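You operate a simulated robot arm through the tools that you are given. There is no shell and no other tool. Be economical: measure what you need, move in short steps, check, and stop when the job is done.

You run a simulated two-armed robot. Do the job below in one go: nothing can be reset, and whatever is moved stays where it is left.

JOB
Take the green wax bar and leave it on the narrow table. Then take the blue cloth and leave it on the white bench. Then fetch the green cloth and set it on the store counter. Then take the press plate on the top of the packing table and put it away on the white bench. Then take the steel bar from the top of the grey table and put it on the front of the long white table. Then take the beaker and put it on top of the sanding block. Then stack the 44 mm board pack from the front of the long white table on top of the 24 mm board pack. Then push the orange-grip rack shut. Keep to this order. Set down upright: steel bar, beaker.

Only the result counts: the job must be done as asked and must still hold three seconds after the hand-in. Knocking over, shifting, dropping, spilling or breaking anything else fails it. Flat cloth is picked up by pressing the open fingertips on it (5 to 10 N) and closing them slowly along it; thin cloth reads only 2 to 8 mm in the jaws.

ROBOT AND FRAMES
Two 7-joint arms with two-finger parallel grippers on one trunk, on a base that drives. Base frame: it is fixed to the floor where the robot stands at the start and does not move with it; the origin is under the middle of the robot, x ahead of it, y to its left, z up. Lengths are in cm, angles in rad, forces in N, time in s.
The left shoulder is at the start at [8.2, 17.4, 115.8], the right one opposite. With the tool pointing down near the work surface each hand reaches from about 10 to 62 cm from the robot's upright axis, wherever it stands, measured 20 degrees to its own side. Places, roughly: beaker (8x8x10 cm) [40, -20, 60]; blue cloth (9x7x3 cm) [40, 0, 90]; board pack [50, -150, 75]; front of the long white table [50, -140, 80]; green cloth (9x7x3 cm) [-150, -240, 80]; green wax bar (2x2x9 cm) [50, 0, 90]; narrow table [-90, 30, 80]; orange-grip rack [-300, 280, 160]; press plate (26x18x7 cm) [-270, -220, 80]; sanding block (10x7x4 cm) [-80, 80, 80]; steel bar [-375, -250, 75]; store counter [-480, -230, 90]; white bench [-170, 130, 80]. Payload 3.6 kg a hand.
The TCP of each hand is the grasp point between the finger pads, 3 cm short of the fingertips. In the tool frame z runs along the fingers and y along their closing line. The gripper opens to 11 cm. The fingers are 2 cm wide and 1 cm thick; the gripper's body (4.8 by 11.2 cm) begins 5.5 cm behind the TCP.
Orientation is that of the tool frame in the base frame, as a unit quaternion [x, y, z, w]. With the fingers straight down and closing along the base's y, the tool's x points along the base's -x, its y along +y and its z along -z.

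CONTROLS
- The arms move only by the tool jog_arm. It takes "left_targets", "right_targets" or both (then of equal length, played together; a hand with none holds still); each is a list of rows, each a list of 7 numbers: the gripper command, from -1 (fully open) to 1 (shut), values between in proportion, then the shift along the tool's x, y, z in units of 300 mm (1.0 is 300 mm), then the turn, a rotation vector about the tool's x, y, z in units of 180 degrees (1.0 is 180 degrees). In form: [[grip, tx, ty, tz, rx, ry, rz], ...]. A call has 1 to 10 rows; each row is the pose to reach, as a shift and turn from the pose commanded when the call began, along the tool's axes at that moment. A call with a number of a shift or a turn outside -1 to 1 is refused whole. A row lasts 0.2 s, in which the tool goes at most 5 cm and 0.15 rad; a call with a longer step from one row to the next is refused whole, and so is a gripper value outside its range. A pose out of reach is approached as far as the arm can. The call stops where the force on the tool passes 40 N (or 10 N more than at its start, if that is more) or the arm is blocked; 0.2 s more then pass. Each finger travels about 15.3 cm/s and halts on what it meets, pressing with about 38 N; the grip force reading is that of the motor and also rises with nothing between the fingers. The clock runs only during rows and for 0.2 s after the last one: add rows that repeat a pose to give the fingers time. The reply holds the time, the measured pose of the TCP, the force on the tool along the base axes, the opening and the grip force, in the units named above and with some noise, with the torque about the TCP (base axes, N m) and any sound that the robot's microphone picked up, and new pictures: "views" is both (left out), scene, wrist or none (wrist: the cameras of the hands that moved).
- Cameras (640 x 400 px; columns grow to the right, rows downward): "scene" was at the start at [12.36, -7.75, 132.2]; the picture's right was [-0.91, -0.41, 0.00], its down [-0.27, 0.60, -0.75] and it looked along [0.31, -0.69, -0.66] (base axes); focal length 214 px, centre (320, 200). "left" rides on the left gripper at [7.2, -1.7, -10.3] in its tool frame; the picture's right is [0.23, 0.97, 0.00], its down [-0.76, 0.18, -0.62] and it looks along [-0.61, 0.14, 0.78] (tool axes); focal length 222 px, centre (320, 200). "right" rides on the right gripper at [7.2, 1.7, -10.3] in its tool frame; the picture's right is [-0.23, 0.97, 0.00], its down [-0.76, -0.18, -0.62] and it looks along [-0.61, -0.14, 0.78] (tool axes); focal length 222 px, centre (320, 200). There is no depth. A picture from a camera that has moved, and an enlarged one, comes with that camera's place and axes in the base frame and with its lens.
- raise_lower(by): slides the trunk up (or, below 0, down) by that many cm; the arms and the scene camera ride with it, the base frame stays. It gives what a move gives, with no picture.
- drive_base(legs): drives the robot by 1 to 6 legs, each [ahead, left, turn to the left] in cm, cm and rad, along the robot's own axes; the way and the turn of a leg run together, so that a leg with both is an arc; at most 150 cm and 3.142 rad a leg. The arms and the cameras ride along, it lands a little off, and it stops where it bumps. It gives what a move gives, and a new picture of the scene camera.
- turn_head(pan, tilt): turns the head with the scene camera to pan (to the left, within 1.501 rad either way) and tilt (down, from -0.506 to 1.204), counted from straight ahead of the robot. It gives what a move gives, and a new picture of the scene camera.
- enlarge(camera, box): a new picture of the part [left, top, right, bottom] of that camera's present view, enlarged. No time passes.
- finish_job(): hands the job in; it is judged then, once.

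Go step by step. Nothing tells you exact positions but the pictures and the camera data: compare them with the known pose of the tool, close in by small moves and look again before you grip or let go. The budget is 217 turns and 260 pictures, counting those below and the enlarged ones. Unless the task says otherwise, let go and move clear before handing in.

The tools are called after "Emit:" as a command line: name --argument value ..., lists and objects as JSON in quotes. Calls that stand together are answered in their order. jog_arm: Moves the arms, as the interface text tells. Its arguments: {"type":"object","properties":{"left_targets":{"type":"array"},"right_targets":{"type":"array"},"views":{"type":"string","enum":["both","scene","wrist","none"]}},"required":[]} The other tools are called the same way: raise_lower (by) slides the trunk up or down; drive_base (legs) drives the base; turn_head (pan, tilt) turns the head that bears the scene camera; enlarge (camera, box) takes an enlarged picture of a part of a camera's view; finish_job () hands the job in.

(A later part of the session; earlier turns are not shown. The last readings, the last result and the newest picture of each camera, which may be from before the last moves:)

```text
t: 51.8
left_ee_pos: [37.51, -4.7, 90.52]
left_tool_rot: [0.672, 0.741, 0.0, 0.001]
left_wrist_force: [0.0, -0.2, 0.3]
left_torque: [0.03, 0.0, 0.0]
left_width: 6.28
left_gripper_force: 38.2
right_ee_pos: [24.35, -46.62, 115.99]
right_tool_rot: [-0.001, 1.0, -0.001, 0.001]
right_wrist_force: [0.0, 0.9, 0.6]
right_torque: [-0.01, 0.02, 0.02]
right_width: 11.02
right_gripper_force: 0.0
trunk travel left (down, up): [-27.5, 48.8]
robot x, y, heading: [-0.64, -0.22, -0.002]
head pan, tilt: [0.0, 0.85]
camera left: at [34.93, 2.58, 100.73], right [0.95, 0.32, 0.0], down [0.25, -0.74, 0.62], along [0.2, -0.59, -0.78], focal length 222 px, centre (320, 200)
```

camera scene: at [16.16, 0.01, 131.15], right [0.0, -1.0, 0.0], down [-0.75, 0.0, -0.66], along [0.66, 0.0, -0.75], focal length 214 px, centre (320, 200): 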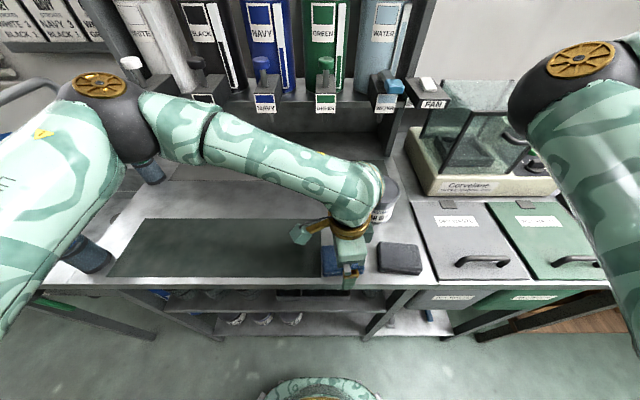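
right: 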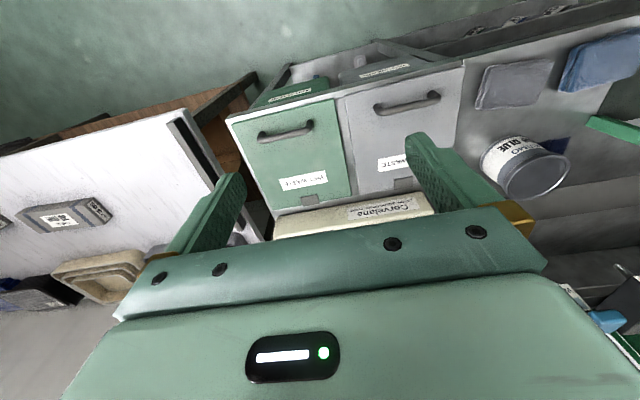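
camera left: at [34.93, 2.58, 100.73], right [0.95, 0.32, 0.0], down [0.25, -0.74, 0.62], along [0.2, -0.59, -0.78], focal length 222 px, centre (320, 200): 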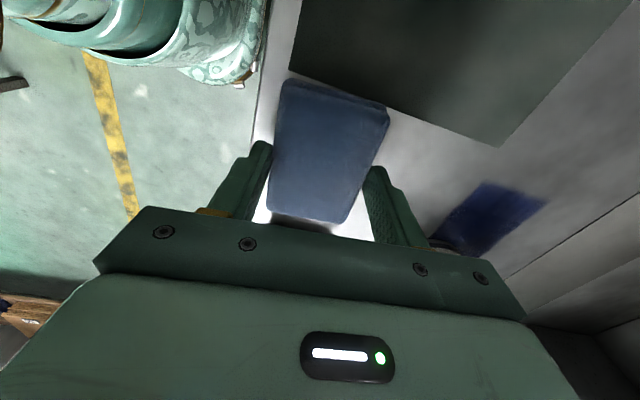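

Grip holds at 6.3 cm. Lift and draw back.

Emit:
jog_arm --left_targets '[[0.3, 0, 0, -0.05, 0, 0, 0], [0.3, 0, 0, -0.2, 0, 0, 0], [0.3, 0, 0, -0.35, 0, 0, 0], [0.3, 0, 0, -0.5, 0, 0, 0], [0.3, 0, 0, -0.65, 0, 0, 0], [0.3, 0.15, -0.03, -0.7, 0, 0, 0], [0.3, 0.3, -0.06, -0.75, 0, 0, 0], [0.3, 0.45, -0.1, -0.8, 0, 0, 0], [0.3, 0.6, -0.15, -0.8, 0, 0, 0]]'

```text
t: 53.8
left_ee_pos: [30.91, 13.04, 114.16]
left_tool_rot: [0.672, 0.74, 0.0, 0.001]
left_wrist_force: [0.0, 0.6, -0.3]
left_torque: [-0.05, -0.01, -0.05]
left_width: 6.27
left_gripper_force: 37.8
right_ee_pos: [24.43, -46.35, 115.99]
right_tool_rot: [0.0, 1.0, 0.0, 0.0]
right_wrist_force: [0.1, 0.6, -0.5]
right_torque: [0.01, 0.0, 0.0]
right_width: 10.98
right_gripper_force: 0.0
trunk travel left (down, up): [-27.5, 48.8]
robot x, y, heading: [-0.61, 0.26, -0.001]
head pan, tilt: [0.0, 0.85]
camera scene: at [16.1, 0.16, 131.15], right [0.0, -1.0, 0.0], down [-0.75, 0.0, -0.66], along [0.66, 0.0, -0.75], focal length 214 px, centre (320, 200)
camera left: at [28.46, 20.24, 124.45], right [0.95, 0.32, 0.0], down [0.25, -0.74, 0.62], along [0.2, -0.59, -0.78], focal length 222 px, centre (320, 200)
```

scene: 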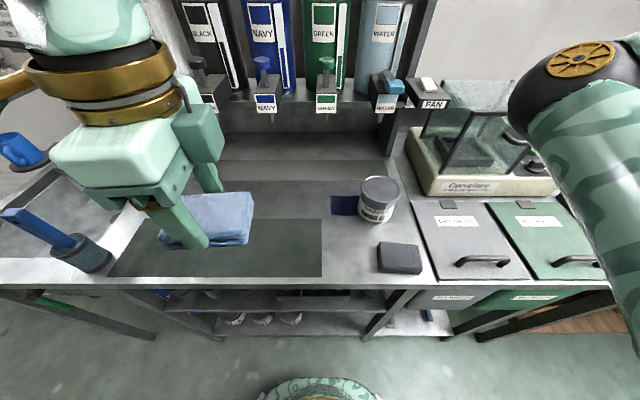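
left: 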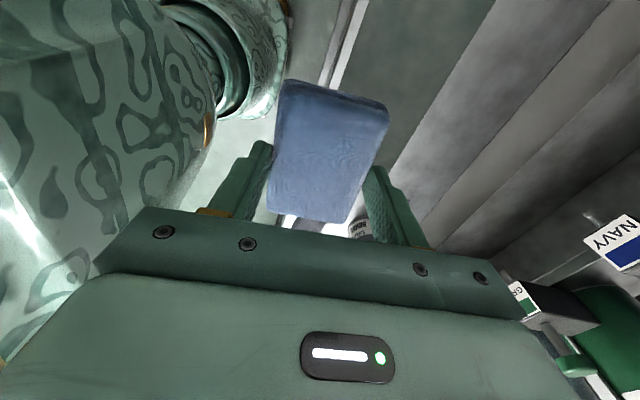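

Cloth is held. Turn left and drive along the aisle towards the white bench.

Emit:
drive_base --legs '[[0, 0, 1.571], [70, 0, 0]]'

Emit:
turn_head --pan 0.9 --tilt 0.5

```text
t: 61.4
left_ee_pos: [-12.8, 100.78, 114.12]
left_tool_rot: [-0.043, 0.999, -0.001, 0.001]
left_wrist_force: [0.5, -0.4, -0.1]
left_torque: [-0.03, 0.02, 0.03]
left_width: 6.28
left_gripper_force: 38.0
right_ee_pos: [46.65, 93.43, 116.02]
right_tool_rot: [-0.704, 0.71, 0.001, 0.0]
right_wrist_force: [-0.7, -0.9, -0.9]
right_torque: [-0.01, 0.01, 0.01]
right_width: 10.99
right_gripper_force: 0.0
trunk travel left (down, up): [-27.5, 48.8]
robot x, y, heading: [-0.4, 68.92, 1.561]
head pan, tilt: [0.0, 0.85]
camera scene: at [-0.19, 85.72, 131.14], right [1.0, -0.01, 0.0], down [-0.01, -0.75, -0.66], along [0.01, 0.66, -0.75], focal length 214 px, centre (320, 200)
```

scene: 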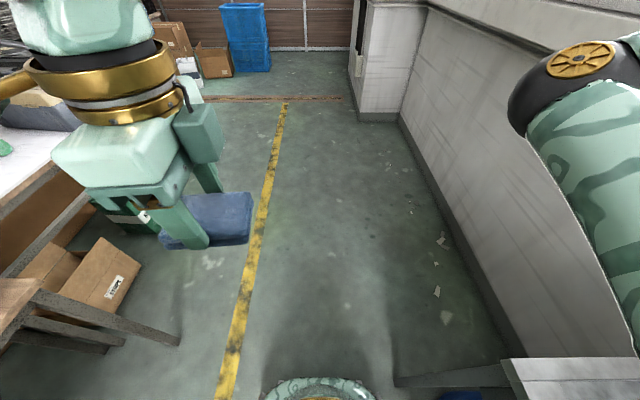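

```text
t: 62.6
left_ee_pos: [-12.65, 100.61, 114.17]
left_tool_rot: [-0.042, 0.999, 0.002, 0.001]
left_wrist_force: [0.5, -0.4, -0.2]
left_torque: [-0.02, 0.0, 0.04]
left_width: 6.27
left_gripper_force: 37.8
right_ee_pos: [46.55, 93.35, 115.92]
right_tool_rot: [-0.704, 0.71, 0.0, 0.0]
right_wrist_force: [0.3, 0.3, -0.5]
right_torque: [0.01, 0.01, -0.01]
right_width: 11.0
right_gripper_force: 0.0
trunk travel left (down, up): [-27.5, 48.8]
robot x, y, heading: [-0.42, 68.87, 1.558]
head pan, tilt: [0.901, 0.499]
camera scene: at [-7.34, 83.57, 134.14], right [0.63, 0.78, 0.0], down [0.37, -0.3, -0.88], along [-0.68, 0.55, -0.48], focal length 214 px, centre (320, 200)
```

scene: 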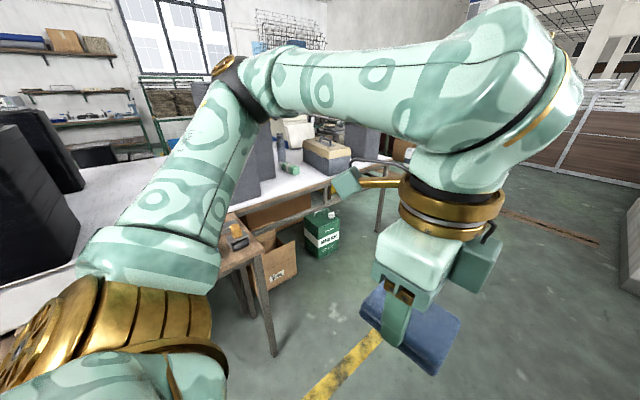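

Bench front edge is at about x = -101, from y ~60 to 228. I'll drive to y ≈ 139 and face the bench.

Emit:
turn_head --pan 0 --tilt 0.6

Emit:
drive_base --legs '[[70, 0, 0], [0, 0, 1.58], [20, 0, 0]]'

```text
t: 63.8
left_ee_pos: [-12.8, 100.68, 114.17]
left_tool_rot: [-0.043, 0.999, 0.002, 0.001]
left_wrist_force: [0.3, -0.3, -0.9]
left_torque: [-0.03, -0.04, 0.04]
left_width: 6.28
left_gripper_force: 38.3
right_ee_pos: [46.5, 93.45, 116.13]
right_tool_rot: [-0.704, 0.71, 0.0, -0.001]
right_wrist_force: [-0.2, 0.4, -0.3]
right_torque: [0.0, 0.04, 0.01]
right_width: 11.0
right_gripper_force: 0.0
trunk travel left (down, up): [-27.5, 48.8]
robot x, y, heading: [-0.41, 69.03, 1.559]
head pan, tilt: [0.0, 0.6]
camera scene: at [-0.19, 86.69, 133.23], right [1.0, -0.01, 0.0], down [0.0, -0.57, -0.82], along [0.01, 0.82, -0.57], focal length 214 px, centre (320, 200)
```

scene: 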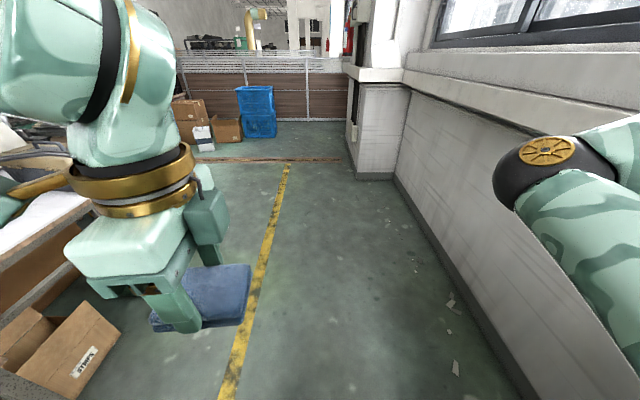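

```text
t: 72.6
left_ee_pos: [-51.2, 125.1, 114.17]
left_tool_rot: [0.742, -0.671, 0.0, -0.001]
left_wrist_force: [-0.2, 0.9, 0.3]
left_torque: [-0.01, -0.03, 0.01]
left_width: 6.28
left_gripper_force: 38.2
right_ee_pos: [-44.75, 184.51, 115.97]
right_tool_rot: [1.0, 0.001, 0.002, 0.0]
right_wrist_force: [-1.2, -0.8, -0.2]
right_torque: [-0.02, -0.03, -0.01]
right_width: 10.99
right_gripper_force: 0.0
trunk travel left (down, up): [-27.5, 48.8]
robot x, y, heading: [-19.73, 137.98, -3.14]
head pan, tilt: [0.0, 0.6]
camera scene: at [-37.62, 137.75, 133.21], right [0.0, 1.0, 0.0], down [0.57, 0.0, -0.82], along [-0.82, 0.0, -0.57], focal length 214 px, centre (320, 200)
```

scene: 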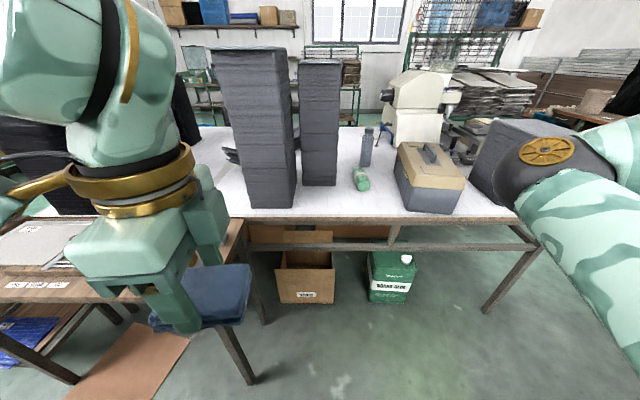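

The front area of the bench between the black stack and the toolbox is clear. I'll shift right and forward so the left hand reaches about [-111, 162].

Emit:
drive_base --legs '[[0, -36, 0], [38, 0, 0]]'

Emit:
turn_head --pan 0.2 --tilt 0.85

```text
t: 76.9
left_ee_pos: [-89.19, 160.47, 114.19]
left_tool_rot: [0.74, -0.673, 0.0, -0.001]
left_wrist_force: [-0.2, 0.0, -0.5]
left_torque: [-0.03, -0.04, -0.02]
left_width: 6.27
left_gripper_force: 38.2
right_ee_pos: [-82.6, 219.88, 115.99]
right_tool_rot: [1.0, 0.0, 0.0, -0.001]
right_wrist_force: [-0.5, 0.9, 0.5]
right_torque: [-0.02, -0.01, -0.01]
right_width: 10.98
right_gripper_force: 0.1
trunk travel left (down, up): [-27.5, 48.8]
robot x, y, heading: [-57.63, 173.05, -3.139]
head pan, tilt: [0.0, 0.6]
camera scene: at [-75.59, 173.17, 133.22], right [0.0, 1.0, 0.0], down [0.57, 0.0, -0.82], along [-0.82, 0.0, -0.57], focal length 214 px, centre (320, 200)
```

scene: 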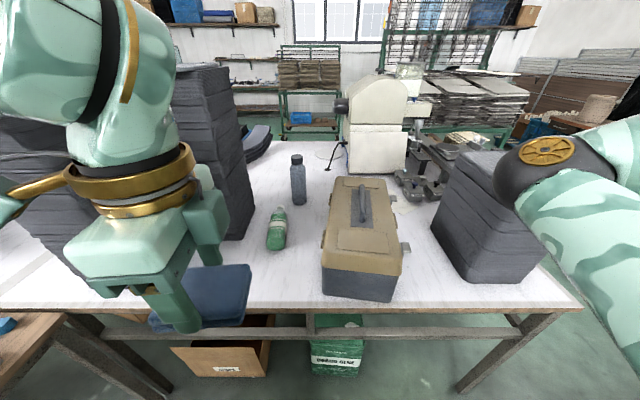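

```text
t: 77.7
left_ee_pos: [-89.26, 160.48, 114.15]
left_tool_rot: [0.74, -0.672, -0.001, 0.0]
left_wrist_force: [0.7, 0.0, -0.3]
left_torque: [-0.01, 0.0, 0.01]
left_width: 6.28
left_gripper_force: 38.3
right_ee_pos: [-82.5, 219.92, 115.98]
right_tool_rot: [1.0, 0.0, 0.0, 0.0]
right_wrist_force: [-0.5, -0.4, 0.2]
right_torque: [-0.01, -0.01, 0.03]
right_width: 11.01
right_gripper_force: 0.0
trunk travel left (down, up): [-27.5, 48.8]
robot x, y, heading: [-57.79, 173.08, -3.142]
head pan, tilt: [0.201, 0.85]
camera scene: at [-74.32, 171.61, 131.15], right [-0.2, 0.98, 0.0], down [0.74, 0.15, -0.66], along [-0.65, -0.13, -0.75], focal length 214 px, centre (320, 200)
```

scene: 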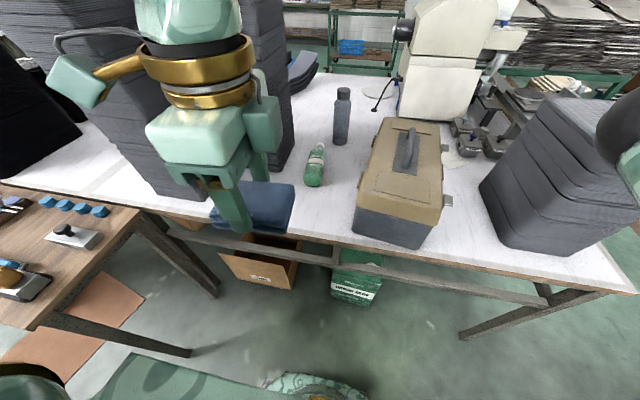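

Target spot [-113, 160] is clear of roll and toolbox. Move over it and descend partway.

Emit:
jog_arm --left_targets '[[0.3, 0, 0.15, 0, 0, 0, 0], [0.3, 0, 0.3, 0, 0, 0, 0], [0.3, 0, 0.45, 0, 0, 0, 0], [0.3, 0, 0.6, 0.03, 0, 0, 0], [0.3, 0, 0.74, 0.1, 0, 0, 0], [0.3, 0, 0.81, 0.22, 0, 0, 0], [0.3, 0, 0.81, 0.36, 0, 0, 0], [0.3, 0, 0.81, 0.5, 0, 0, 0], [0.3, 0, 0.81, 0.64, 0, 0, 0], [0.3, 0, 0.81, 0.72, 0, 0, 0]]'

```text
t: 79.9
left_ee_pos: [-113.53, 158.16, 92.8]
left_tool_rot: [0.74, -0.673, -0.002, 0.0]
left_wrist_force: [0.1, 0.0, -1.1]
left_torque: [0.0, 0.0, 0.03]
left_width: 6.28
left_gripper_force: 38.0
right_ee_pos: [-82.54, 219.84, 115.87]
right_tool_rot: [1.0, 0.0, 0.0, 0.0]
right_wrist_force: [0.3, 1.0, -0.2]
right_torque: [-0.01, 0.03, 0.04]
right_width: 10.99
right_gripper_force: 0.0
trunk travel left (down, up): [-27.5, 48.8]
robot x, y, heading: [-57.57, 173.31, -3.142]
head pan, tilt: [0.201, 0.85]
camera scene: at [-74.35, 171.61, 131.14], right [-0.2, 0.98, 0.0], down [0.74, 0.15, -0.66], along [-0.65, -0.13, -0.75], focal length 214 px, centre (320, 200)
camera left: at [-111.26, 151.23, 103.01], right [-0.95, -0.32, 0.0], down [-0.25, 0.74, 0.62], along [-0.2, 0.59, -0.78], focal length 222 px, centre (320, 200)
```

scene: 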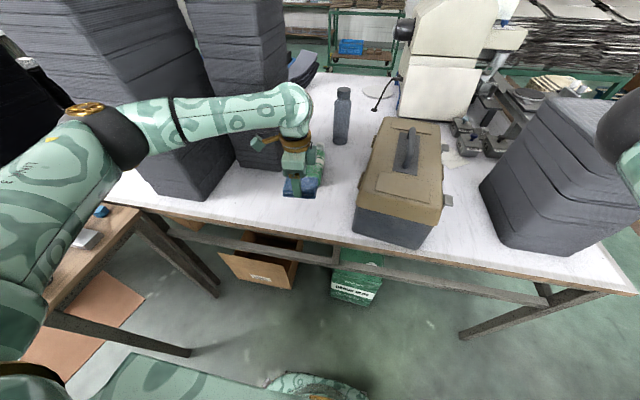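
left: 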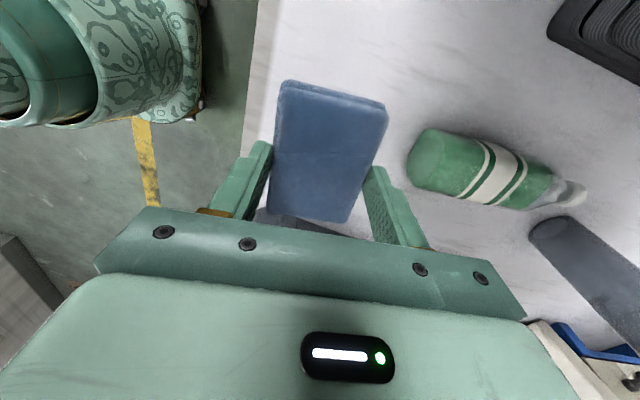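

Fine; lower with small final steps, keeping away from the bottle.

Emit:
jog_arm --left_targets '[[0.3, 0, -0.04, 0.1, 0, 0, 0], [0.3, 0, -0.04, 0.2, 0, 0, 0], [0.3, 0, -0.04, 0.23, 0, 0, 0], [0.3, 0, -0.04, 0.24, 0, 0, 0], [0.3, 0, -0.04, 0.25, 0, 0, 0], [0.3, 0, -0.04, 0.26, 0, 0, 0], [0.3, 0, -0.04, 0.27, 0, 0, 0], [0.3, 0, -0.04, 0.28, 0, 0, 0]]' --views "wrist"

```text
t: 81.7
left_ee_pos: [-112.3, 158.26, 84.21]
left_tool_rot: [0.741, -0.672, -0.001, 0.0]
left_wrist_force: [0.3, -0.9, 0.0]
left_torque: [-0.02, 0.02, -0.01]
left_width: 6.27
left_gripper_force: 37.8
right_ee_pos: [-82.54, 219.68, 115.98]
right_tool_rot: [1.0, 0.0, 0.0, 0.0]
right_wrist_force: [0.5, 0.6, -0.2]
right_torque: [-0.04, 0.0, -0.03]
right_width: 11.0
right_gripper_force: 0.1
trunk travel left (down, up): [-27.5, 48.8]
robot x, y, heading: [-57.54, 173.39, -3.139]
head pan, tilt: [0.201, 0.85]
camera left: at [-110.01, 151.33, 94.45], right [-0.95, -0.32, 0.0], down [-0.25, 0.74, 0.62], along [-0.2, 0.59, -0.78], focal length 222 px, centre (320, 200)
```

left: 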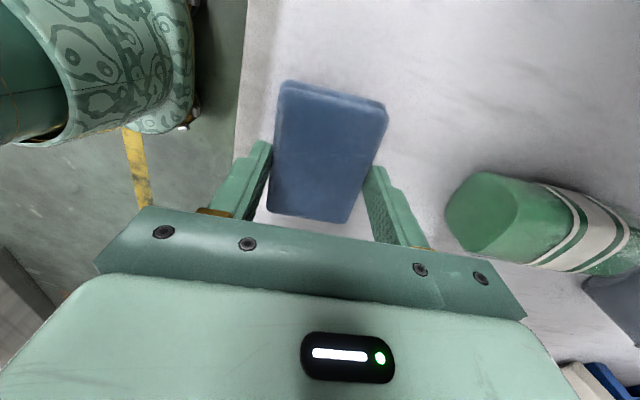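

Emit:
jog_arm --left_targets '[[0.3, 0, 0, 0.007, 0, 0, 0], [0.3, 0, 0, 0.014, 0, 0, 0], [0.3, 0, 0, 0.021, 0, 0, 0], [0.3, 0, 0, 0.028, 0, 0, 0], [0.3, 0, 0, 0.035, 0, 0, 0], [0.3, 0, 0, 0.042, 0, 0, 0], [0.3, 0, 0, 0.049, 0, 0, 0], [0.3, 0, 0, 0.056, 0, 0, 0], [0.3, 0, 0, 0.063, 0, 0, 0], [0.3, 0, 0, 0.07, 0, 0, 0]]' --views "wrist"

```text
t: 83.9
left_ee_pos: [-112.31, 158.18, 82.5]
left_tool_rot: [0.741, -0.672, -0.003, 0.001]
left_wrist_force: [-0.5, -1.5, 19.1]
left_torque: [-0.15, -0.6, 0.0]
left_width: 6.28
left_gripper_force: 38.0
right_ee_pos: [-82.4, 219.79, 116.15]
right_tool_rot: [1.0, 0.0, -0.001, 0.001]
right_wrist_force: [-0.4, 0.9, -0.3]
right_torque: [0.02, -0.02, 0.0]
right_width: 10.99
right_gripper_force: 0.1
trunk travel left (down, up): [-27.5, 48.8]
robot x, y, heading: [-57.7, 173.16, -3.143]
head pan, tilt: [0.201, 0.85]
camera left: at [-109.89, 151.36, 92.66], right [-0.95, -0.32, 0.01], down [-0.25, 0.74, 0.63], along [-0.2, 0.59, -0.78], focal length 222 px, centre (320, 200)
```

left: 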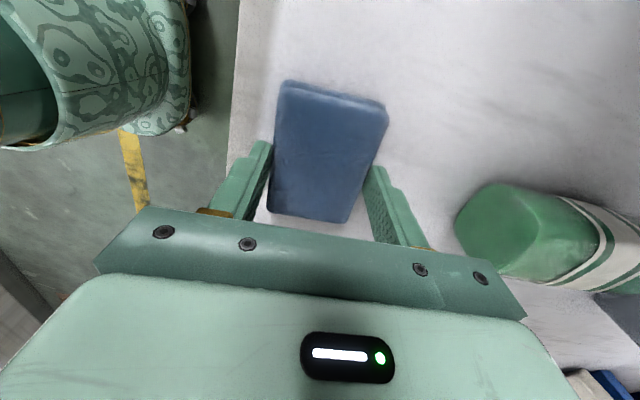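

On the bench. Release, rise and draw back.

Emit:
jog_arm --left_targets '[[0.1, 0, 0, -0.004, 0, 0, 0], [-0.2, 0, 0, -0.004, 0, 0, 0], [-0.4, 0, 0, -0.004, 0, 0, 0], [-0.6, 0, 0, -0.004, 0, 0, 0], [-0.6, 0, 0, -0.1, 0, 0, 0], [-0.6, 0, 0, -0.25, 0, 0, 0], [-0.6, 0, 0, -0.4, 0, 0, 0], [-0.6, 0, 0, -0.55, 0, 0, 0], [-0.6, 0, 0, -0.7, 0, 0, 0], [-0.6, 0, 0, -0.85, 0, 0, 0]]' --views "none"

Emit:
jog_arm --left_targets '[[-0.6, 0, -0.15, -0.1, 0, 0, 0], [-0.6, 0, -0.3, -0.15, 0, 0, 0], [-0.6, 0, -0.45, -0.15, 0, 0, 0], [-0.6, 0, -0.6, -0.15, 0, 0, 0], [-0.6, 0, -0.75, -0.15, 0, 0, 0]]' --views "scene"

```text
t: 86.1
left_ee_pos: [-112.13, 158.41, 107.86]
left_tool_rot: [0.74, -0.672, -0.001, 0.0]
left_wrist_force: [-0.3, 0.2, 0.4]
left_torque: [-0.01, 0.0, -0.03]
left_width: 8.81
left_gripper_force: 0.0
right_ee_pos: [-82.43, 219.78, 115.98]
right_tool_rot: [1.0, 0.0, -0.001, 0.0]
right_wrist_force: [0.3, -0.2, 0.4]
right_torque: [0.02, 0.04, -0.02]
right_width: 10.97
right_gripper_force: 0.2
trunk travel left (down, up): [-27.5, 48.8]
robot x, y, heading: [-57.17, 173.21, -3.137]
head pan, tilt: [0.201, 0.85]
```

```text
refused: row 1 steps farther than a row can; nothing moved
```

Placed. I'll pull the arm back in smaller steps.

Emit:
jog_arm --left_targets '[[-0.6, 0, -0.12, -0.1, 0, 0, 0], [-0.6, 0, -0.27, -0.15, 0, 0, 0], [-0.6, 0, -0.42, -0.2, 0, 0, 0], [-0.6, 0, -0.57, -0.2, 0, 0, 0], [-0.6, 0, -0.72, -0.2, 0, 0, 0], [-0.6, 0, -0.8, -0.2, 0, 0, 0]]' --views "scene"

```text
t: 87.5
left_ee_pos: [-88.3, 160.65, 113.82]
left_tool_rot: [0.741, -0.671, 0.0, 0.0]
left_wrist_force: [0.5, 0.4, 0.1]
left_torque: [0.03, 0.03, -0.02]
left_width: 8.78
left_gripper_force: 0.1
right_ee_pos: [-82.54, 219.84, 116.03]
right_tool_rot: [1.0, -0.001, 0.0, -0.001]
right_wrist_force: [0.0, 0.2, 0.2]
right_torque: [-0.03, -0.02, 0.0]
right_width: 10.99
right_gripper_force: 0.0
trunk travel left (down, up): [-27.5, 48.8]
robot x, y, heading: [-57.29, 173.77, -3.141]
head pan, tilt: [0.201, 0.85]
camera scene: at [-74.3, 171.61, 131.15], right [-0.2, 0.98, 0.0], down [0.74, 0.15, -0.66], along [-0.65, -0.13, -0.75], focal length 214 px, centre (320, 200)
```

scene: 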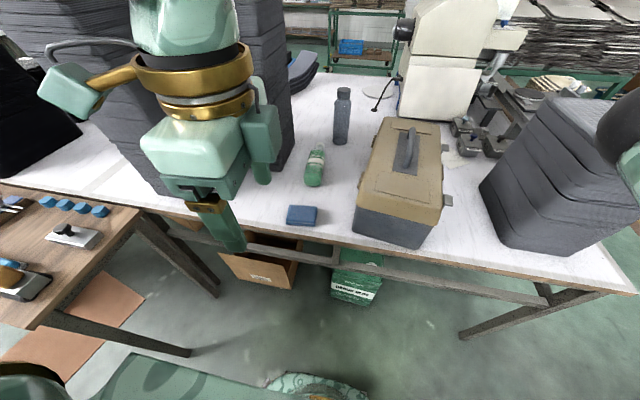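

The blue cloth rests on the bench. Drive back through the aisle toward the green cloth's table.

Emit:
turn_head --pan 0 --tilt 0.45

Emit:
drive_base --legs '[[-50, 0, 0], [0, 0, 1.57], [150, 0, 0], [90, 0, 0]]'

```text
t: 88.3
left_ee_pos: [-88.36, 160.63, 114.0]
left_tool_rot: [0.74, -0.672, -0.002, 0.0]
left_wrist_force: [-1.2, -0.4, -0.6]
left_torque: [-0.02, 0.01, -0.02]
left_width: 8.83
left_gripper_force: 0.0
right_ee_pos: [-82.52, 219.85, 115.98]
right_tool_rot: [1.0, 0.0, 0.001, 0.0]
right_wrist_force: [-0.7, 1.0, -0.3]
right_torque: [-0.03, -0.01, 0.01]
right_width: 10.98
right_gripper_force: 0.0
trunk travel left (down, up): [-27.5, 48.8]
robot x, y, heading: [-57.84, 173.34, -3.142]
head pan, tilt: [0.0, 0.45]
camera scene: at [-75.85, 173.16, 134.58], right [0.0, 1.0, 0.0], down [0.44, 0.0, -0.9], along [-0.9, 0.0, -0.44], focal length 214 px, centre (320, 200)
```

scene: 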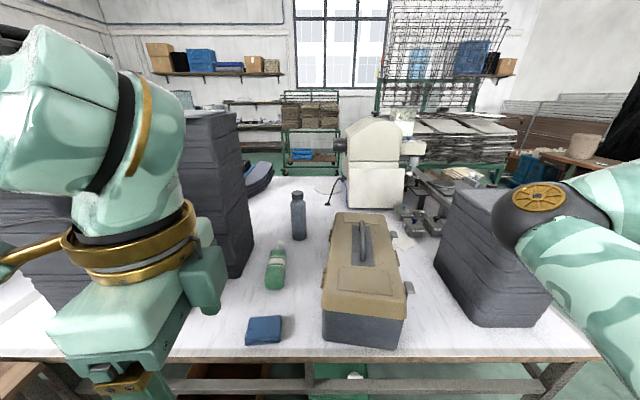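

```text
t: 106.6
left_ee_pos: [2.94, -100.98, 113.92]
left_tool_rot: [0.999, 0.048, 0.0, 0.0]
left_wrist_force: [0.0, 0.0, -0.1]
left_torque: [-0.01, -0.02, 0.01]
left_width: 8.79
left_gripper_force: 0.1
right_ee_pos: [-56.27, -94.89, 116.0]
right_tool_rot: [0.708, 0.706, 0.001, -0.001]
right_wrist_force: [0.5, 1.1, -0.6]
right_torque: [0.03, 0.02, 0.03]
right_width: 11.0
right_gripper_force: 0.1
trunk travel left (down, up): [-27.5, 48.8]
robot x, y, heading: [-9.49, -70.07, -1.574]
head pan, tilt: [0.0, 0.45]
camera scene: at [-9.71, -88.34, 134.58], right [-1.0, 0.0, 0.0], down [0.0, 0.44, -0.9], along [0.0, -0.9, -0.44], focal length 214 px, centre (320, 200)
```

scene: 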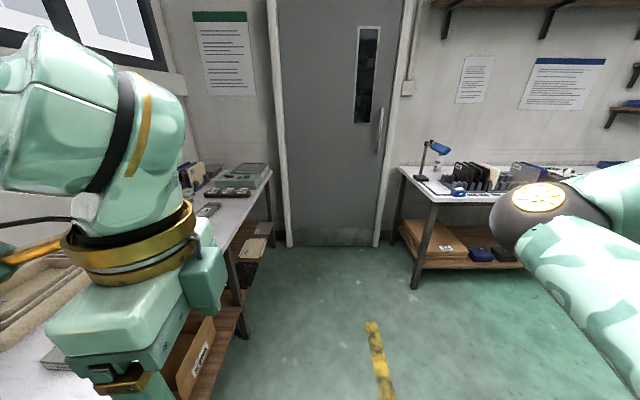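

The table with the lamp has its front edge at y ≈ -203, starting x ≈ -76. Look to the right before strafing.

Emit:
turn_head --pan -0.9 --tilt 0.4

```text
t: 107.8
left_ee_pos: [2.88, -100.97, 113.93]
left_tool_rot: [0.999, 0.048, -0.002, 0.001]
left_wrist_force: [0.3, 0.4, -0.4]
left_torque: [0.02, 0.02, 0.0]
left_width: 8.81
left_gripper_force: 0.1
right_ee_pos: [-56.25, -94.78, 116.04]
right_tool_rot: [0.708, 0.707, 0.0, -0.001]
right_wrist_force: [-1.0, 0.1, -0.2]
right_torque: [-0.04, -0.02, -0.01]
right_width: 11.01
right_gripper_force: 0.0
trunk travel left (down, up): [-27.5, 48.8]
robot x, y, heading: [-9.57, -70.18, -1.578]
head pan, tilt: [-0.901, 0.4]
camera scene: at [-16.96, -84.86, 135.06], right [-0.62, 0.78, 0.0], down [0.31, 0.24, -0.92], along [-0.72, -0.57, -0.39], focal length 214 px, centre (320, 200)
```

scene: 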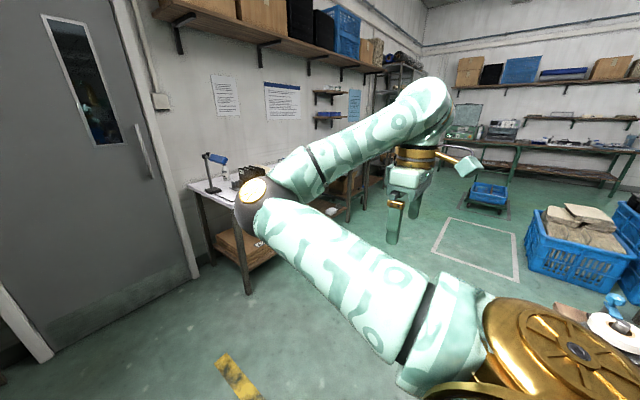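

Floor is free. Drive ahead 45 and strafe right to be opposite the green cloth.

Emit:
turn_head --pan 0 --tilt 0.55

Emit:
drive_base --legs '[[55, 0, 0], [0, -130, 0]]'

```text
t: 109.0
left_ee_pos: [2.94, -100.92, 113.96]
left_tool_rot: [0.999, 0.047, -0.001, 0.002]
left_wrist_force: [0.3, 0.1, -0.1]
left_torque: [-0.02, 0.0, -0.02]
left_width: 8.82
left_gripper_force: 0.0
right_ee_pos: [-56.33, -94.93, 115.95]
right_tool_rot: [0.708, 0.706, 0.0, 0.0]
right_wrist_force: [-0.2, -0.2, 0.3]
right_torque: [0.0, 0.03, 0.02]
right_width: 11.02
right_gripper_force: 0.0
trunk travel left (down, up): [-27.5, 48.8]
robot x, y, heading: [-9.31, -69.95, -1.576]
head pan, tilt: [0.0, 0.55]
camera scene: at [-9.72, -88.09, 133.69], right [-1.0, 0.0, 0.0], down [0.0, 0.52, -0.85], along [0.0, -0.85, -0.52], focal length 214 px, centre (320, 200)
```

scene: 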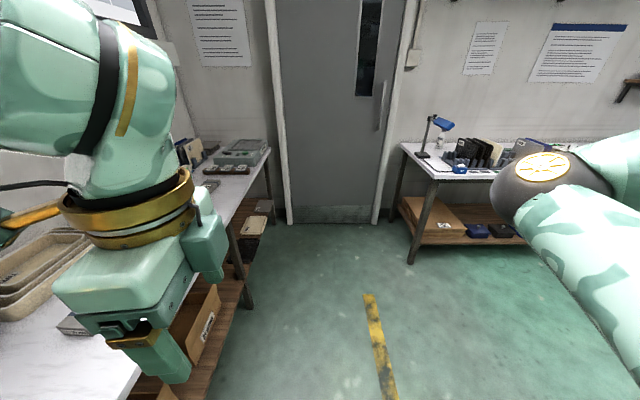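

```text
t: 118.4
left_ee_pos: [-128.82, -155.44, 113.95]
left_tool_rot: [0.999, 0.042, 0.0, 0.0]
left_wrist_force: [0.1, 0.0, 0.7]
left_torque: [-0.02, -0.01, 0.01]
left_width: 8.8
left_gripper_force: 0.1
right_ee_pos: [-187.89, -148.85, 115.93]
right_tool_rot: [0.712, 0.703, 0.0, -0.001]
right_wrist_force: [-0.9, 0.2, -0.1]
right_torque: [0.01, -0.02, 0.03]
right_width: 11.02
right_gripper_force: 0.0
trunk travel left (down, up): [-27.5, 48.8]
robot x, y, heading: [-140.94, -124.43, -1.582]
head pan, tilt: [0.0, 0.55]
camera scene: at [-141.24, -142.49, 133.68], right [-1.0, 0.01, 0.0], down [0.01, 0.52, -0.85], along [-0.01, -0.85, -0.52], focal length 214 px, centre (320, 200)
```

scene: 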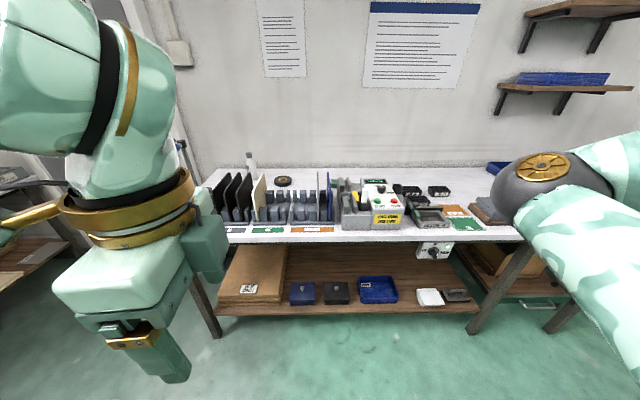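

Emit:
enlarge --camera "scene" --box '[190, 150, 530, 250]'

```text
1.88 times, centred on (360, 200) of scene
camera zoom: at [-141.24, -142.49, 133.68], right [-1.0, 0.01, 0.0], down [0.01, 0.52, -0.85], along [-0.01, -0.85, -0.52], focal length 404 px, centre (245, 200)
```

zoom: 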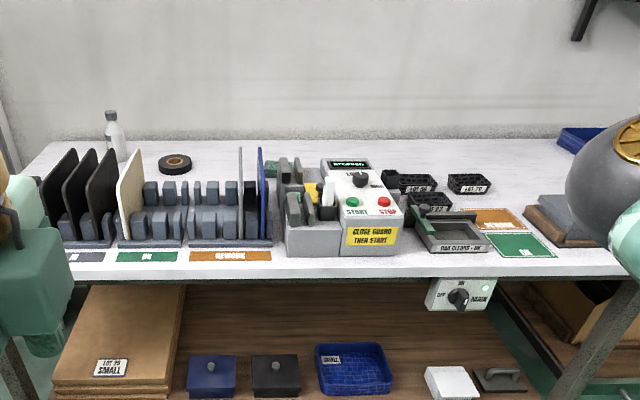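

A small green thing is visible behind the machine at about [-150, -244]; likely the green cloth. Move closer and raise the trunk to see it.

Emit:
raise_lower --by 20

Emit:
drive_base --legs '[[28, -12, 0.011]]'

Emit:
turn_head --pan 0 --tilt 0.85

```text
t: 120.5
left_ee_pos: [-128.63, -155.46, 133.8]
left_tool_rot: [0.999, 0.042, 0.0, 0.0]
left_wrist_force: [-0.2, -0.1, 0.6]
left_torque: [0.01, 0.0, 0.03]
left_width: 8.78
left_gripper_force: 0.1
right_ee_pos: [-187.81, -148.94, 135.96]
right_tool_rot: [0.712, 0.702, 0.0, 0.0]
right_wrist_force: [-0.4, 2.3, 0.9]
right_torque: [0.02, -0.01, -0.01]
right_width: 10.99
right_gripper_force: 0.0
trunk travel left (down, up): [-47.5, 28.8]
robot x, y, heading: [-140.77, -124.47, -1.58]
head pan, tilt: [0.0, 0.55]
```

```text
t: 122.6
left_ee_pos: [-140.56, -183.81, 133.98]
left_tool_rot: [0.999, 0.047, -0.001, 0.001]
left_wrist_force: [-0.1, 0.0, -1.0]
left_torque: [0.02, 0.01, 0.01]
left_width: 8.8
left_gripper_force: 0.1
right_ee_pos: [-199.72, -177.79, 135.93]
right_tool_rot: [0.708, 0.706, 0.0, 0.001]
right_wrist_force: [-0.1, -0.4, 0.4]
right_torque: [0.04, -0.03, 0.0]
right_width: 11.0
right_gripper_force: 0.0
trunk travel left (down, up): [-47.5, 28.8]
robot x, y, heading: [-153.05, -153.14, -1.575]
head pan, tilt: [0.0, 0.55]
camera scene: at [-153.17, -164.8, 153.94], right [-1.0, 0.0, 0.0], down [0.0, 0.52, -0.85], along [0.0, -0.85, -0.52], focal length 214 px, centre (320, 200)
```

scene: 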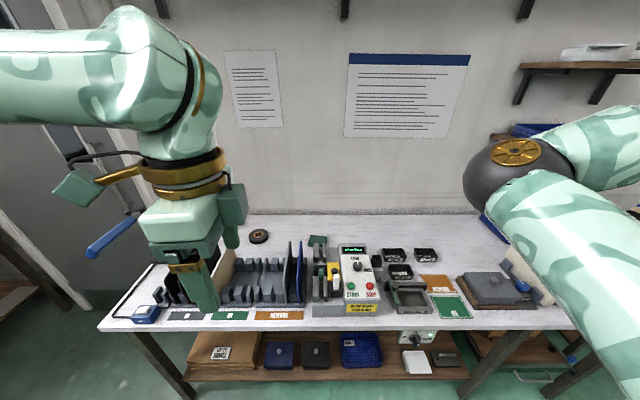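

```text
t: 123.4
left_ee_pos: [-140.5, -183.69, 133.99]
left_tool_rot: [0.999, 0.046, 0.0, 0.002]
left_wrist_force: [0.5, 0.3, -1.0]
left_torque: [0.0, 0.0, 0.02]
left_width: 8.81
left_gripper_force: 0.0
right_ee_pos: [-199.86, -177.68, 136.15]
right_tool_rot: [0.708, 0.706, 0.001, 0.0]
right_wrist_force: [0.7, 0.5, 0.0]
right_torque: [0.02, 0.0, -0.02]
right_width: 10.99
right_gripper_force: 0.0
trunk travel left (down, up): [-47.5, 28.8]
robot x, y, heading: [-153.03, -152.98, -1.578]
head pan, tilt: [0.0, 0.85]
camera scene: at [-153.15, -163.58, 151.41], right [-1.0, 0.0, 0.0], down [0.0, 0.75, -0.66], along [0.0, -0.66, -0.75], focal length 214 px, centre (320, 200)
```

scene: 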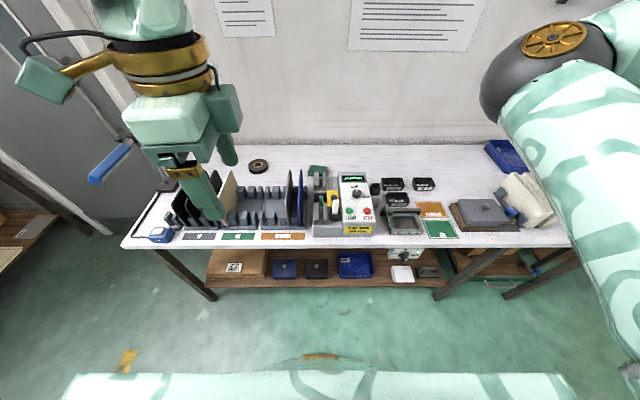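

Emit:
enlarge --camera "scene" --box '[230, 140, 470, 250]'

```text
2.67 times, centred on (350, 195) of scene
camera zoom: at [-153.15, -163.58, 151.41], right [-1.0, 0.0, 0.0], down [0.0, 0.75, -0.66], along [0.0, -0.66, -0.75], focal length 572 px, centre (240, 213)
```

zoom: 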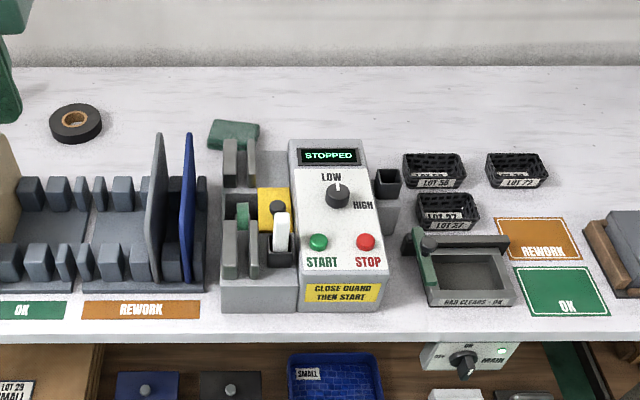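

The green cloth lies behind the machine at about [-152, -247], its 7 cm side along y, which suits the left hand's present turn. I'll drive close to the table edge.

Emit:
drive_base --legs '[[14, -14, 0.005], [12, 0, 0]]'

Emit:
turn_head --pan 0.15 --tilt 0.85

```text
t: 125.8
left_ee_pos: [-154.79, -210.03, 133.88]
left_tool_rot: [0.999, 0.045, -0.001, 0.001]
left_wrist_force: [0.2, 0.5, -0.5]
left_torque: [0.04, 0.0, 0.01]
left_width: 8.8
left_gripper_force: 0.0
right_ee_pos: [-214.05, -203.6, 136.03]
right_tool_rot: [0.71, 0.704, 0.0, 0.001]
right_wrist_force: [-0.6, -0.9, 0.5]
right_torque: [0.03, 0.01, 0.02]
right_width: 10.99
right_gripper_force: 0.2
trunk travel left (down, up): [-47.5, 28.8]
robot x, y, heading: [-167.5, -178.99, -1.576]
head pan, tilt: [0.0, 0.85]
camera scene: at [-167.33, -189.71, 151.41], right [-1.0, 0.01, 0.0], down [0.0, 0.75, -0.66], along [0.0, -0.66, -0.75], focal length 214 px, centre (320, 200)
```

scene: 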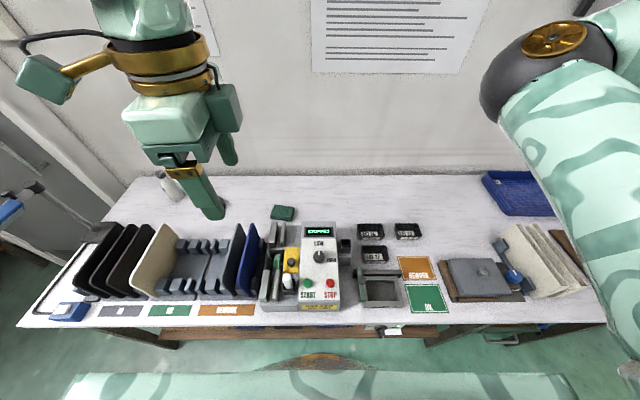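

```text
t: 126.5
left_ee_pos: [-154.77, -210.11, 133.9]
left_tool_rot: [0.999, 0.044, -0.001, 0.001]
left_wrist_force: [0.0, -1.8, -0.2]
left_torque: [0.02, 0.01, 0.02]
left_width: 8.79
left_gripper_force: 0.0
right_ee_pos: [-214.11, -203.82, 135.95]
right_tool_rot: [0.709, 0.705, -0.001, 0.0]
right_wrist_force: [-0.7, -0.2, -0.7]
right_torque: [0.02, -0.02, 0.0]
right_width: 10.98
right_gripper_force: 0.1
trunk travel left (down, up): [-47.5, 28.8]
robot x, y, heading: [-167.22, -179.25, -1.576]
head pan, tilt: [0.15, 0.85]
camera scene: at [-166.19, -189.72, 151.4], right [-0.99, -0.14, 0.0], down [-0.11, 0.74, -0.66], along [0.09, -0.65, -0.75], focal length 214 px, centre (320, 200)
```

scene: 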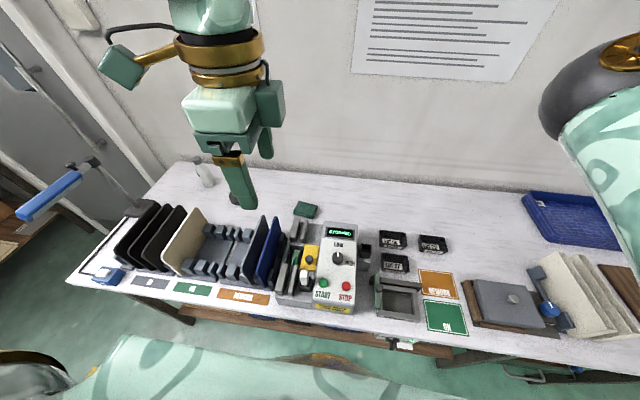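

Cloth confirmed at [-152.2, -245.4]. Extend the left hand forward at height first.

Emit:
jog_arm --left_targets '[[-1, 0, 0.15, 0, 0, 0, 0.01], [-1, 0, 0.3, 0, 0, 0, 0.02], [-1, 0, 0.45, 0, 0, 0, 0.03], [-1, 0, 0.6, 0, 0, 0, 0.04], [-1, 0, 0.75, 0, 0, 0, 0.05], [-1, 0, 0.9, 0.0, 0, 0, 0.06], [-1, -0.01, 1.0, 0.0, 0, 0, 0.068]]' --views "none"

Emit:
raise_lower --by -20

```text
t: 128.2
left_ee_pos: [-152.71, -239.74, 133.78]
left_tool_rot: [0.998, -0.064, 0.001, 0.001]
left_wrist_force: [0.0, 0.2, 1.0]
left_torque: [-0.02, -0.02, 0.01]
left_width: 11.0
left_gripper_force: 0.0
right_ee_pos: [-214.19, -203.63, 135.92]
right_tool_rot: [0.709, 0.705, 0.001, 0.0]
right_wrist_force: [0.3, 0.3, 0.5]
right_torque: [0.01, -0.01, 0.02]
right_width: 11.0
right_gripper_force: 0.0
trunk travel left (down, up): [-47.5, 28.8]
robot x, y, heading: [-167.14, -179.34, -1.578]
head pan, tilt: [0.15, 0.85]
```

```text
t: 130.3
left_ee_pos: [-152.49, -239.75, 114.02]
left_tool_rot: [0.998, -0.062, 0.0, 0.0]
left_wrist_force: [0.1, 0.4, -0.1]
left_torque: [-0.05, 0.02, -0.05]
left_width: 11.0
left_gripper_force: 0.1
right_ee_pos: [-213.9, -203.68, 116.09]
right_tool_rot: [0.709, 0.705, 0.0, 0.001]
right_wrist_force: [-0.4, 0.2, 0.9]
right_torque: [-0.02, -0.02, 0.02]
right_width: 11.0
right_gripper_force: 0.1
trunk travel left (down, up): [-27.5, 48.8]
robot x, y, heading: [-167.53, -179.12, -1.579]
head pan, tilt: [0.15, 0.85]
```

Now forward to above the cloth and look with the wrist camera.

Emit:
jog_arm --left_targets '[[-1, 0.017, 0.09, 0.05, 0, 0, 0], [-1, 0.034, 0.187, 0.12, 0, 0, 0], [-1, 0.034, 0.187, 0.25, 0, 0, 0], [-1, 0.034, 0.187, 0.25, 0, 0, 0]]'

```text
t: 131.3
left_ee_pos: [-152.3, -245.75, 106.55]
left_tool_rot: [0.998, -0.063, 0.0, 0.001]
left_wrist_force: [-0.1, 0.3, -0.2]
left_torque: [-0.02, -0.02, 0.03]
left_width: 11.0
left_gripper_force: 0.0
left hand out of reach, approached as far as the arm can: row 2
right_ee_pos: [-214.08, -203.61, 116.02]
right_tool_rot: [0.71, 0.704, 0.0, 0.001]
right_wrist_force: [0.3, 0.1, -0.4]
right_torque: [-0.02, 0.04, 0.01]
right_width: 11.0
right_gripper_force: 0.0
trunk travel left (down, up): [-27.5, 48.8]
robot x, y, heading: [-167.6, -179.05, -1.575]
head pan, tilt: [0.15, 0.85]
camera scene: at [-166.32, -195.84, 131.16], right [-0.99, -0.14, 0.0], down [-0.11, 0.74, -0.66], along [0.09, -0.65, -0.75], focal length 214 px, centre (320, 200)
camera left: at [-144.96, -244.82, 116.88], right [0.1, -0.99, 0.0], down [-0.78, -0.08, 0.62], along [-0.62, -0.07, -0.78], focal length 222 px, centre (320, 200)
```

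scene: 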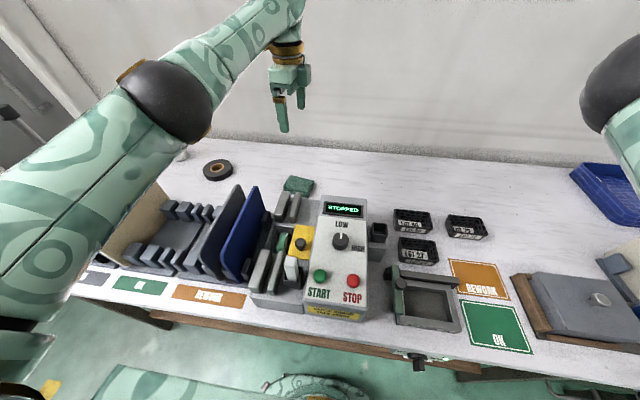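
left: 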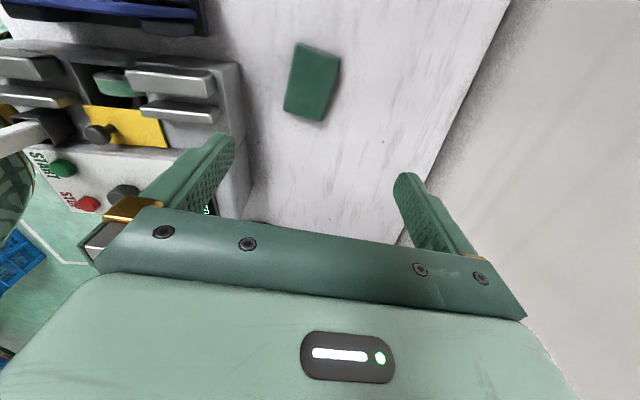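

The cloth is seen clearly, centre [-152.1, -244.4], slightly more yaw needed. Narrow the opening and descend partway to check the machine clearance.

Emit:
jog_arm --left_targets '[[-0.6, 0, -0.042, 0.05, 0, 0, 0.022], [-0.6, 0, -0.042, 0.2, 0, 0, 0.022], [-0.6, 0, -0.042, 0.35, 0, 0, 0.022], [-0.6, 0, -0.042, 0.45, 0, 0, 0.022], [-0.6, 0, -0.042, 0.45, 0, 0, 0.022]]' --views "both"

```text
t: 132.5
left_ee_pos: [-152.03, -244.53, 92.9]
left_tool_rot: [0.995, -0.097, 0.0, 0.001]
left_wrist_force: [-0.3, -0.1, 1.1]
left_torque: [-0.01, 0.0, 0.0]
left_width: 8.78
left_gripper_force: 0.1
right_ee_pos: [-214.04, -203.77, 115.92]
right_tool_rot: [0.71, 0.705, 0.0, 0.0]
right_wrist_force: [-0.6, 0.9, 0.3]
right_torque: [-0.03, 0.02, 0.01]
right_width: 11.02
right_gripper_force: 0.1
trunk travel left (down, up): [-27.5, 48.8]
robot x, y, heading: [-167.51, -179.24, -1.578]
head pan, tilt: [0.15, 0.85]
camera scene: at [-166.22, -195.89, 131.15], right [-0.99, -0.14, 0.0], down [-0.11, 0.74, -0.66], along [0.09, -0.65, -0.75], focal length 214 px, centre (320, 200)
camera left: at [-144.58, -244.11, 103.18], right [0.03, -1.0, 0.0], down [-0.78, -0.03, 0.62], along [-0.62, -0.02, -0.78], focal length 222 px, centre (320, 200)
```

scene: 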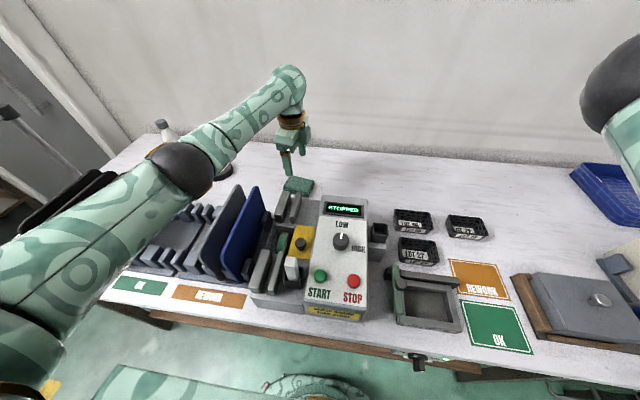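
left: 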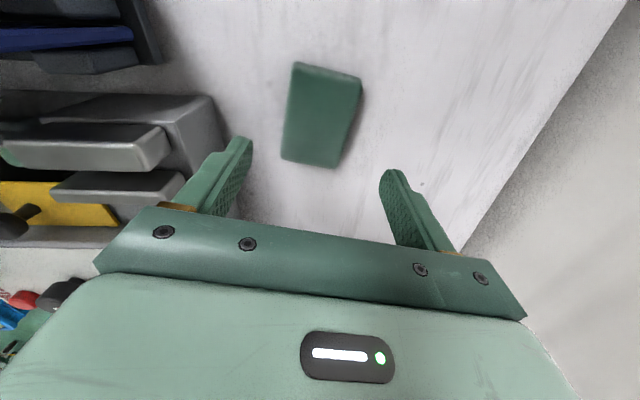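

Clear so far. Descend towards the cloth in careful steps.

Emit:
jog_arm --left_targets '[[-0.6, 0, 0, 0.08, 0, 0, 0], [-0.6, 0, 0, 0.16, 0, 0, 0], [-0.6, 0, 0, 0.24, 0, 0, 0], [-0.6, 0, 0, 0.29, 0, 0, 0], [-0.6, 0, 0, 0.29, 0, 0, 0]]' --views "both"

```text
t: 133.7
left_ee_pos: [-152.05, -244.29, 84.32]
left_tool_rot: [0.995, -0.097, 0.0, 0.002]
left_wrist_force: [0.3, -0.1, 0.4]
left_torque: [0.01, -0.01, -0.04]
left_width: 8.81
left_gripper_force: 0.1
right_ee_pos: [-214.02, -203.69, 115.98]
right_tool_rot: [0.709, 0.705, 0.0, 0.0]
right_wrist_force: [-0.8, 0.6, 0.4]
right_torque: [-0.04, 0.0, -0.01]
right_width: 11.02
right_gripper_force: 0.0
trunk travel left (down, up): [-27.5, 48.8]
robot x, y, heading: [-167.12, -178.98, -1.583]
head pan, tilt: [0.15, 0.85]
camera scene: at [-166.23, -195.9, 131.14], right [-0.99, -0.14, 0.0], down [-0.11, 0.74, -0.66], along [0.09, -0.65, -0.75], focal length 214 px, centre (320, 200)
camera left: at [-144.63, -243.97, 94.56], right [0.03, -1.0, 0.0], down [-0.78, -0.03, 0.62], along [-0.62, -0.02, -0.78], focal length 222 px, centre (320, 200)
```

scene: 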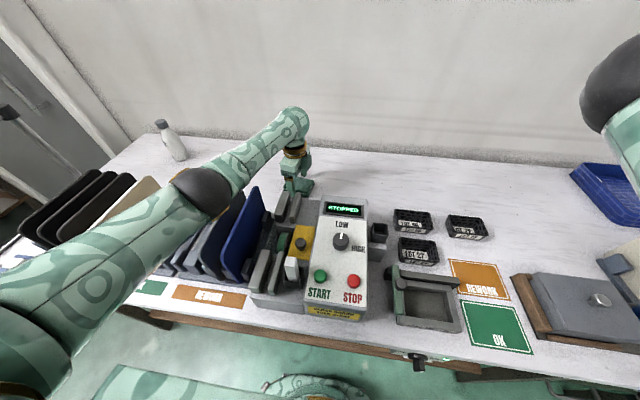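
left: 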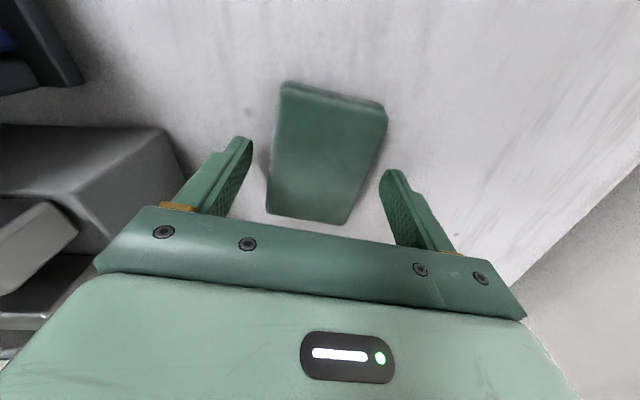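

The view matches the earlier grasp height exactly, so I close here.

Emit:
jog_arm --left_targets '[[-0.4, 0, 0, 0, 0, 0, 0], [-0.2, 0, 0, 0, 0, 0, 0], [0.0, 0, 0, 0, 0, 0, 0], [0.2, 0, 0, 0, 0, 0, 0], [0.3, 0, 0, 0, 0, 0, 0], [0.3, 0, 0, 0, 0, 0, 0], [0.3, 0, 0, -0.03, 0, 0, 0], [0.3, 0, 0, -0.1, 0, 0, 0]]' --views "wrist"

```text
t: 135.5
left_ee_pos: [-152.18, -244.31, 87.36]
left_tool_rot: [0.995, -0.098, 0.0, 0.002]
left_wrist_force: [-0.4, -0.1, -1.0]
left_torque: [-0.05, -0.01, -0.02]
left_width: 6.26
left_gripper_force: 38.0
right_ee_pos: [-214.04, -203.77, 116.1]
right_tool_rot: [0.709, 0.705, 0.001, 0.0]
right_wrist_force: [-0.5, 0.4, -0.3]
right_torque: [-0.06, -0.02, 0.0]
right_width: 11.01
right_gripper_force: 0.0
trunk travel left (down, up): [-27.5, 48.8]
robot x, y, heading: [-167.58, -179.3, -1.578]
head pan, tilt: [0.15, 0.85]
camera left: at [-144.74, -243.94, 97.62], right [0.03, -1.0, 0.0], down [-0.78, -0.03, 0.62], along [-0.62, -0.02, -0.78], focal length 222 px, centre (320, 200)
```

left: 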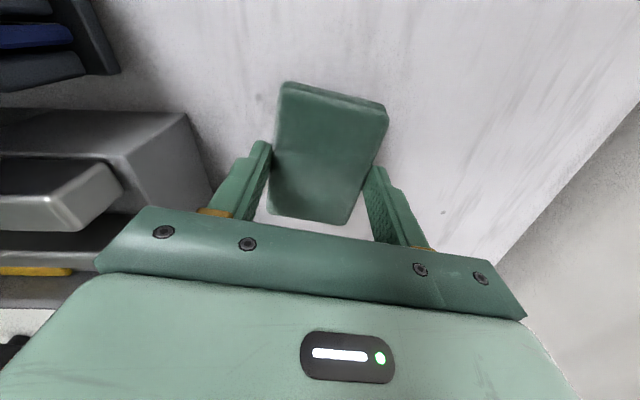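

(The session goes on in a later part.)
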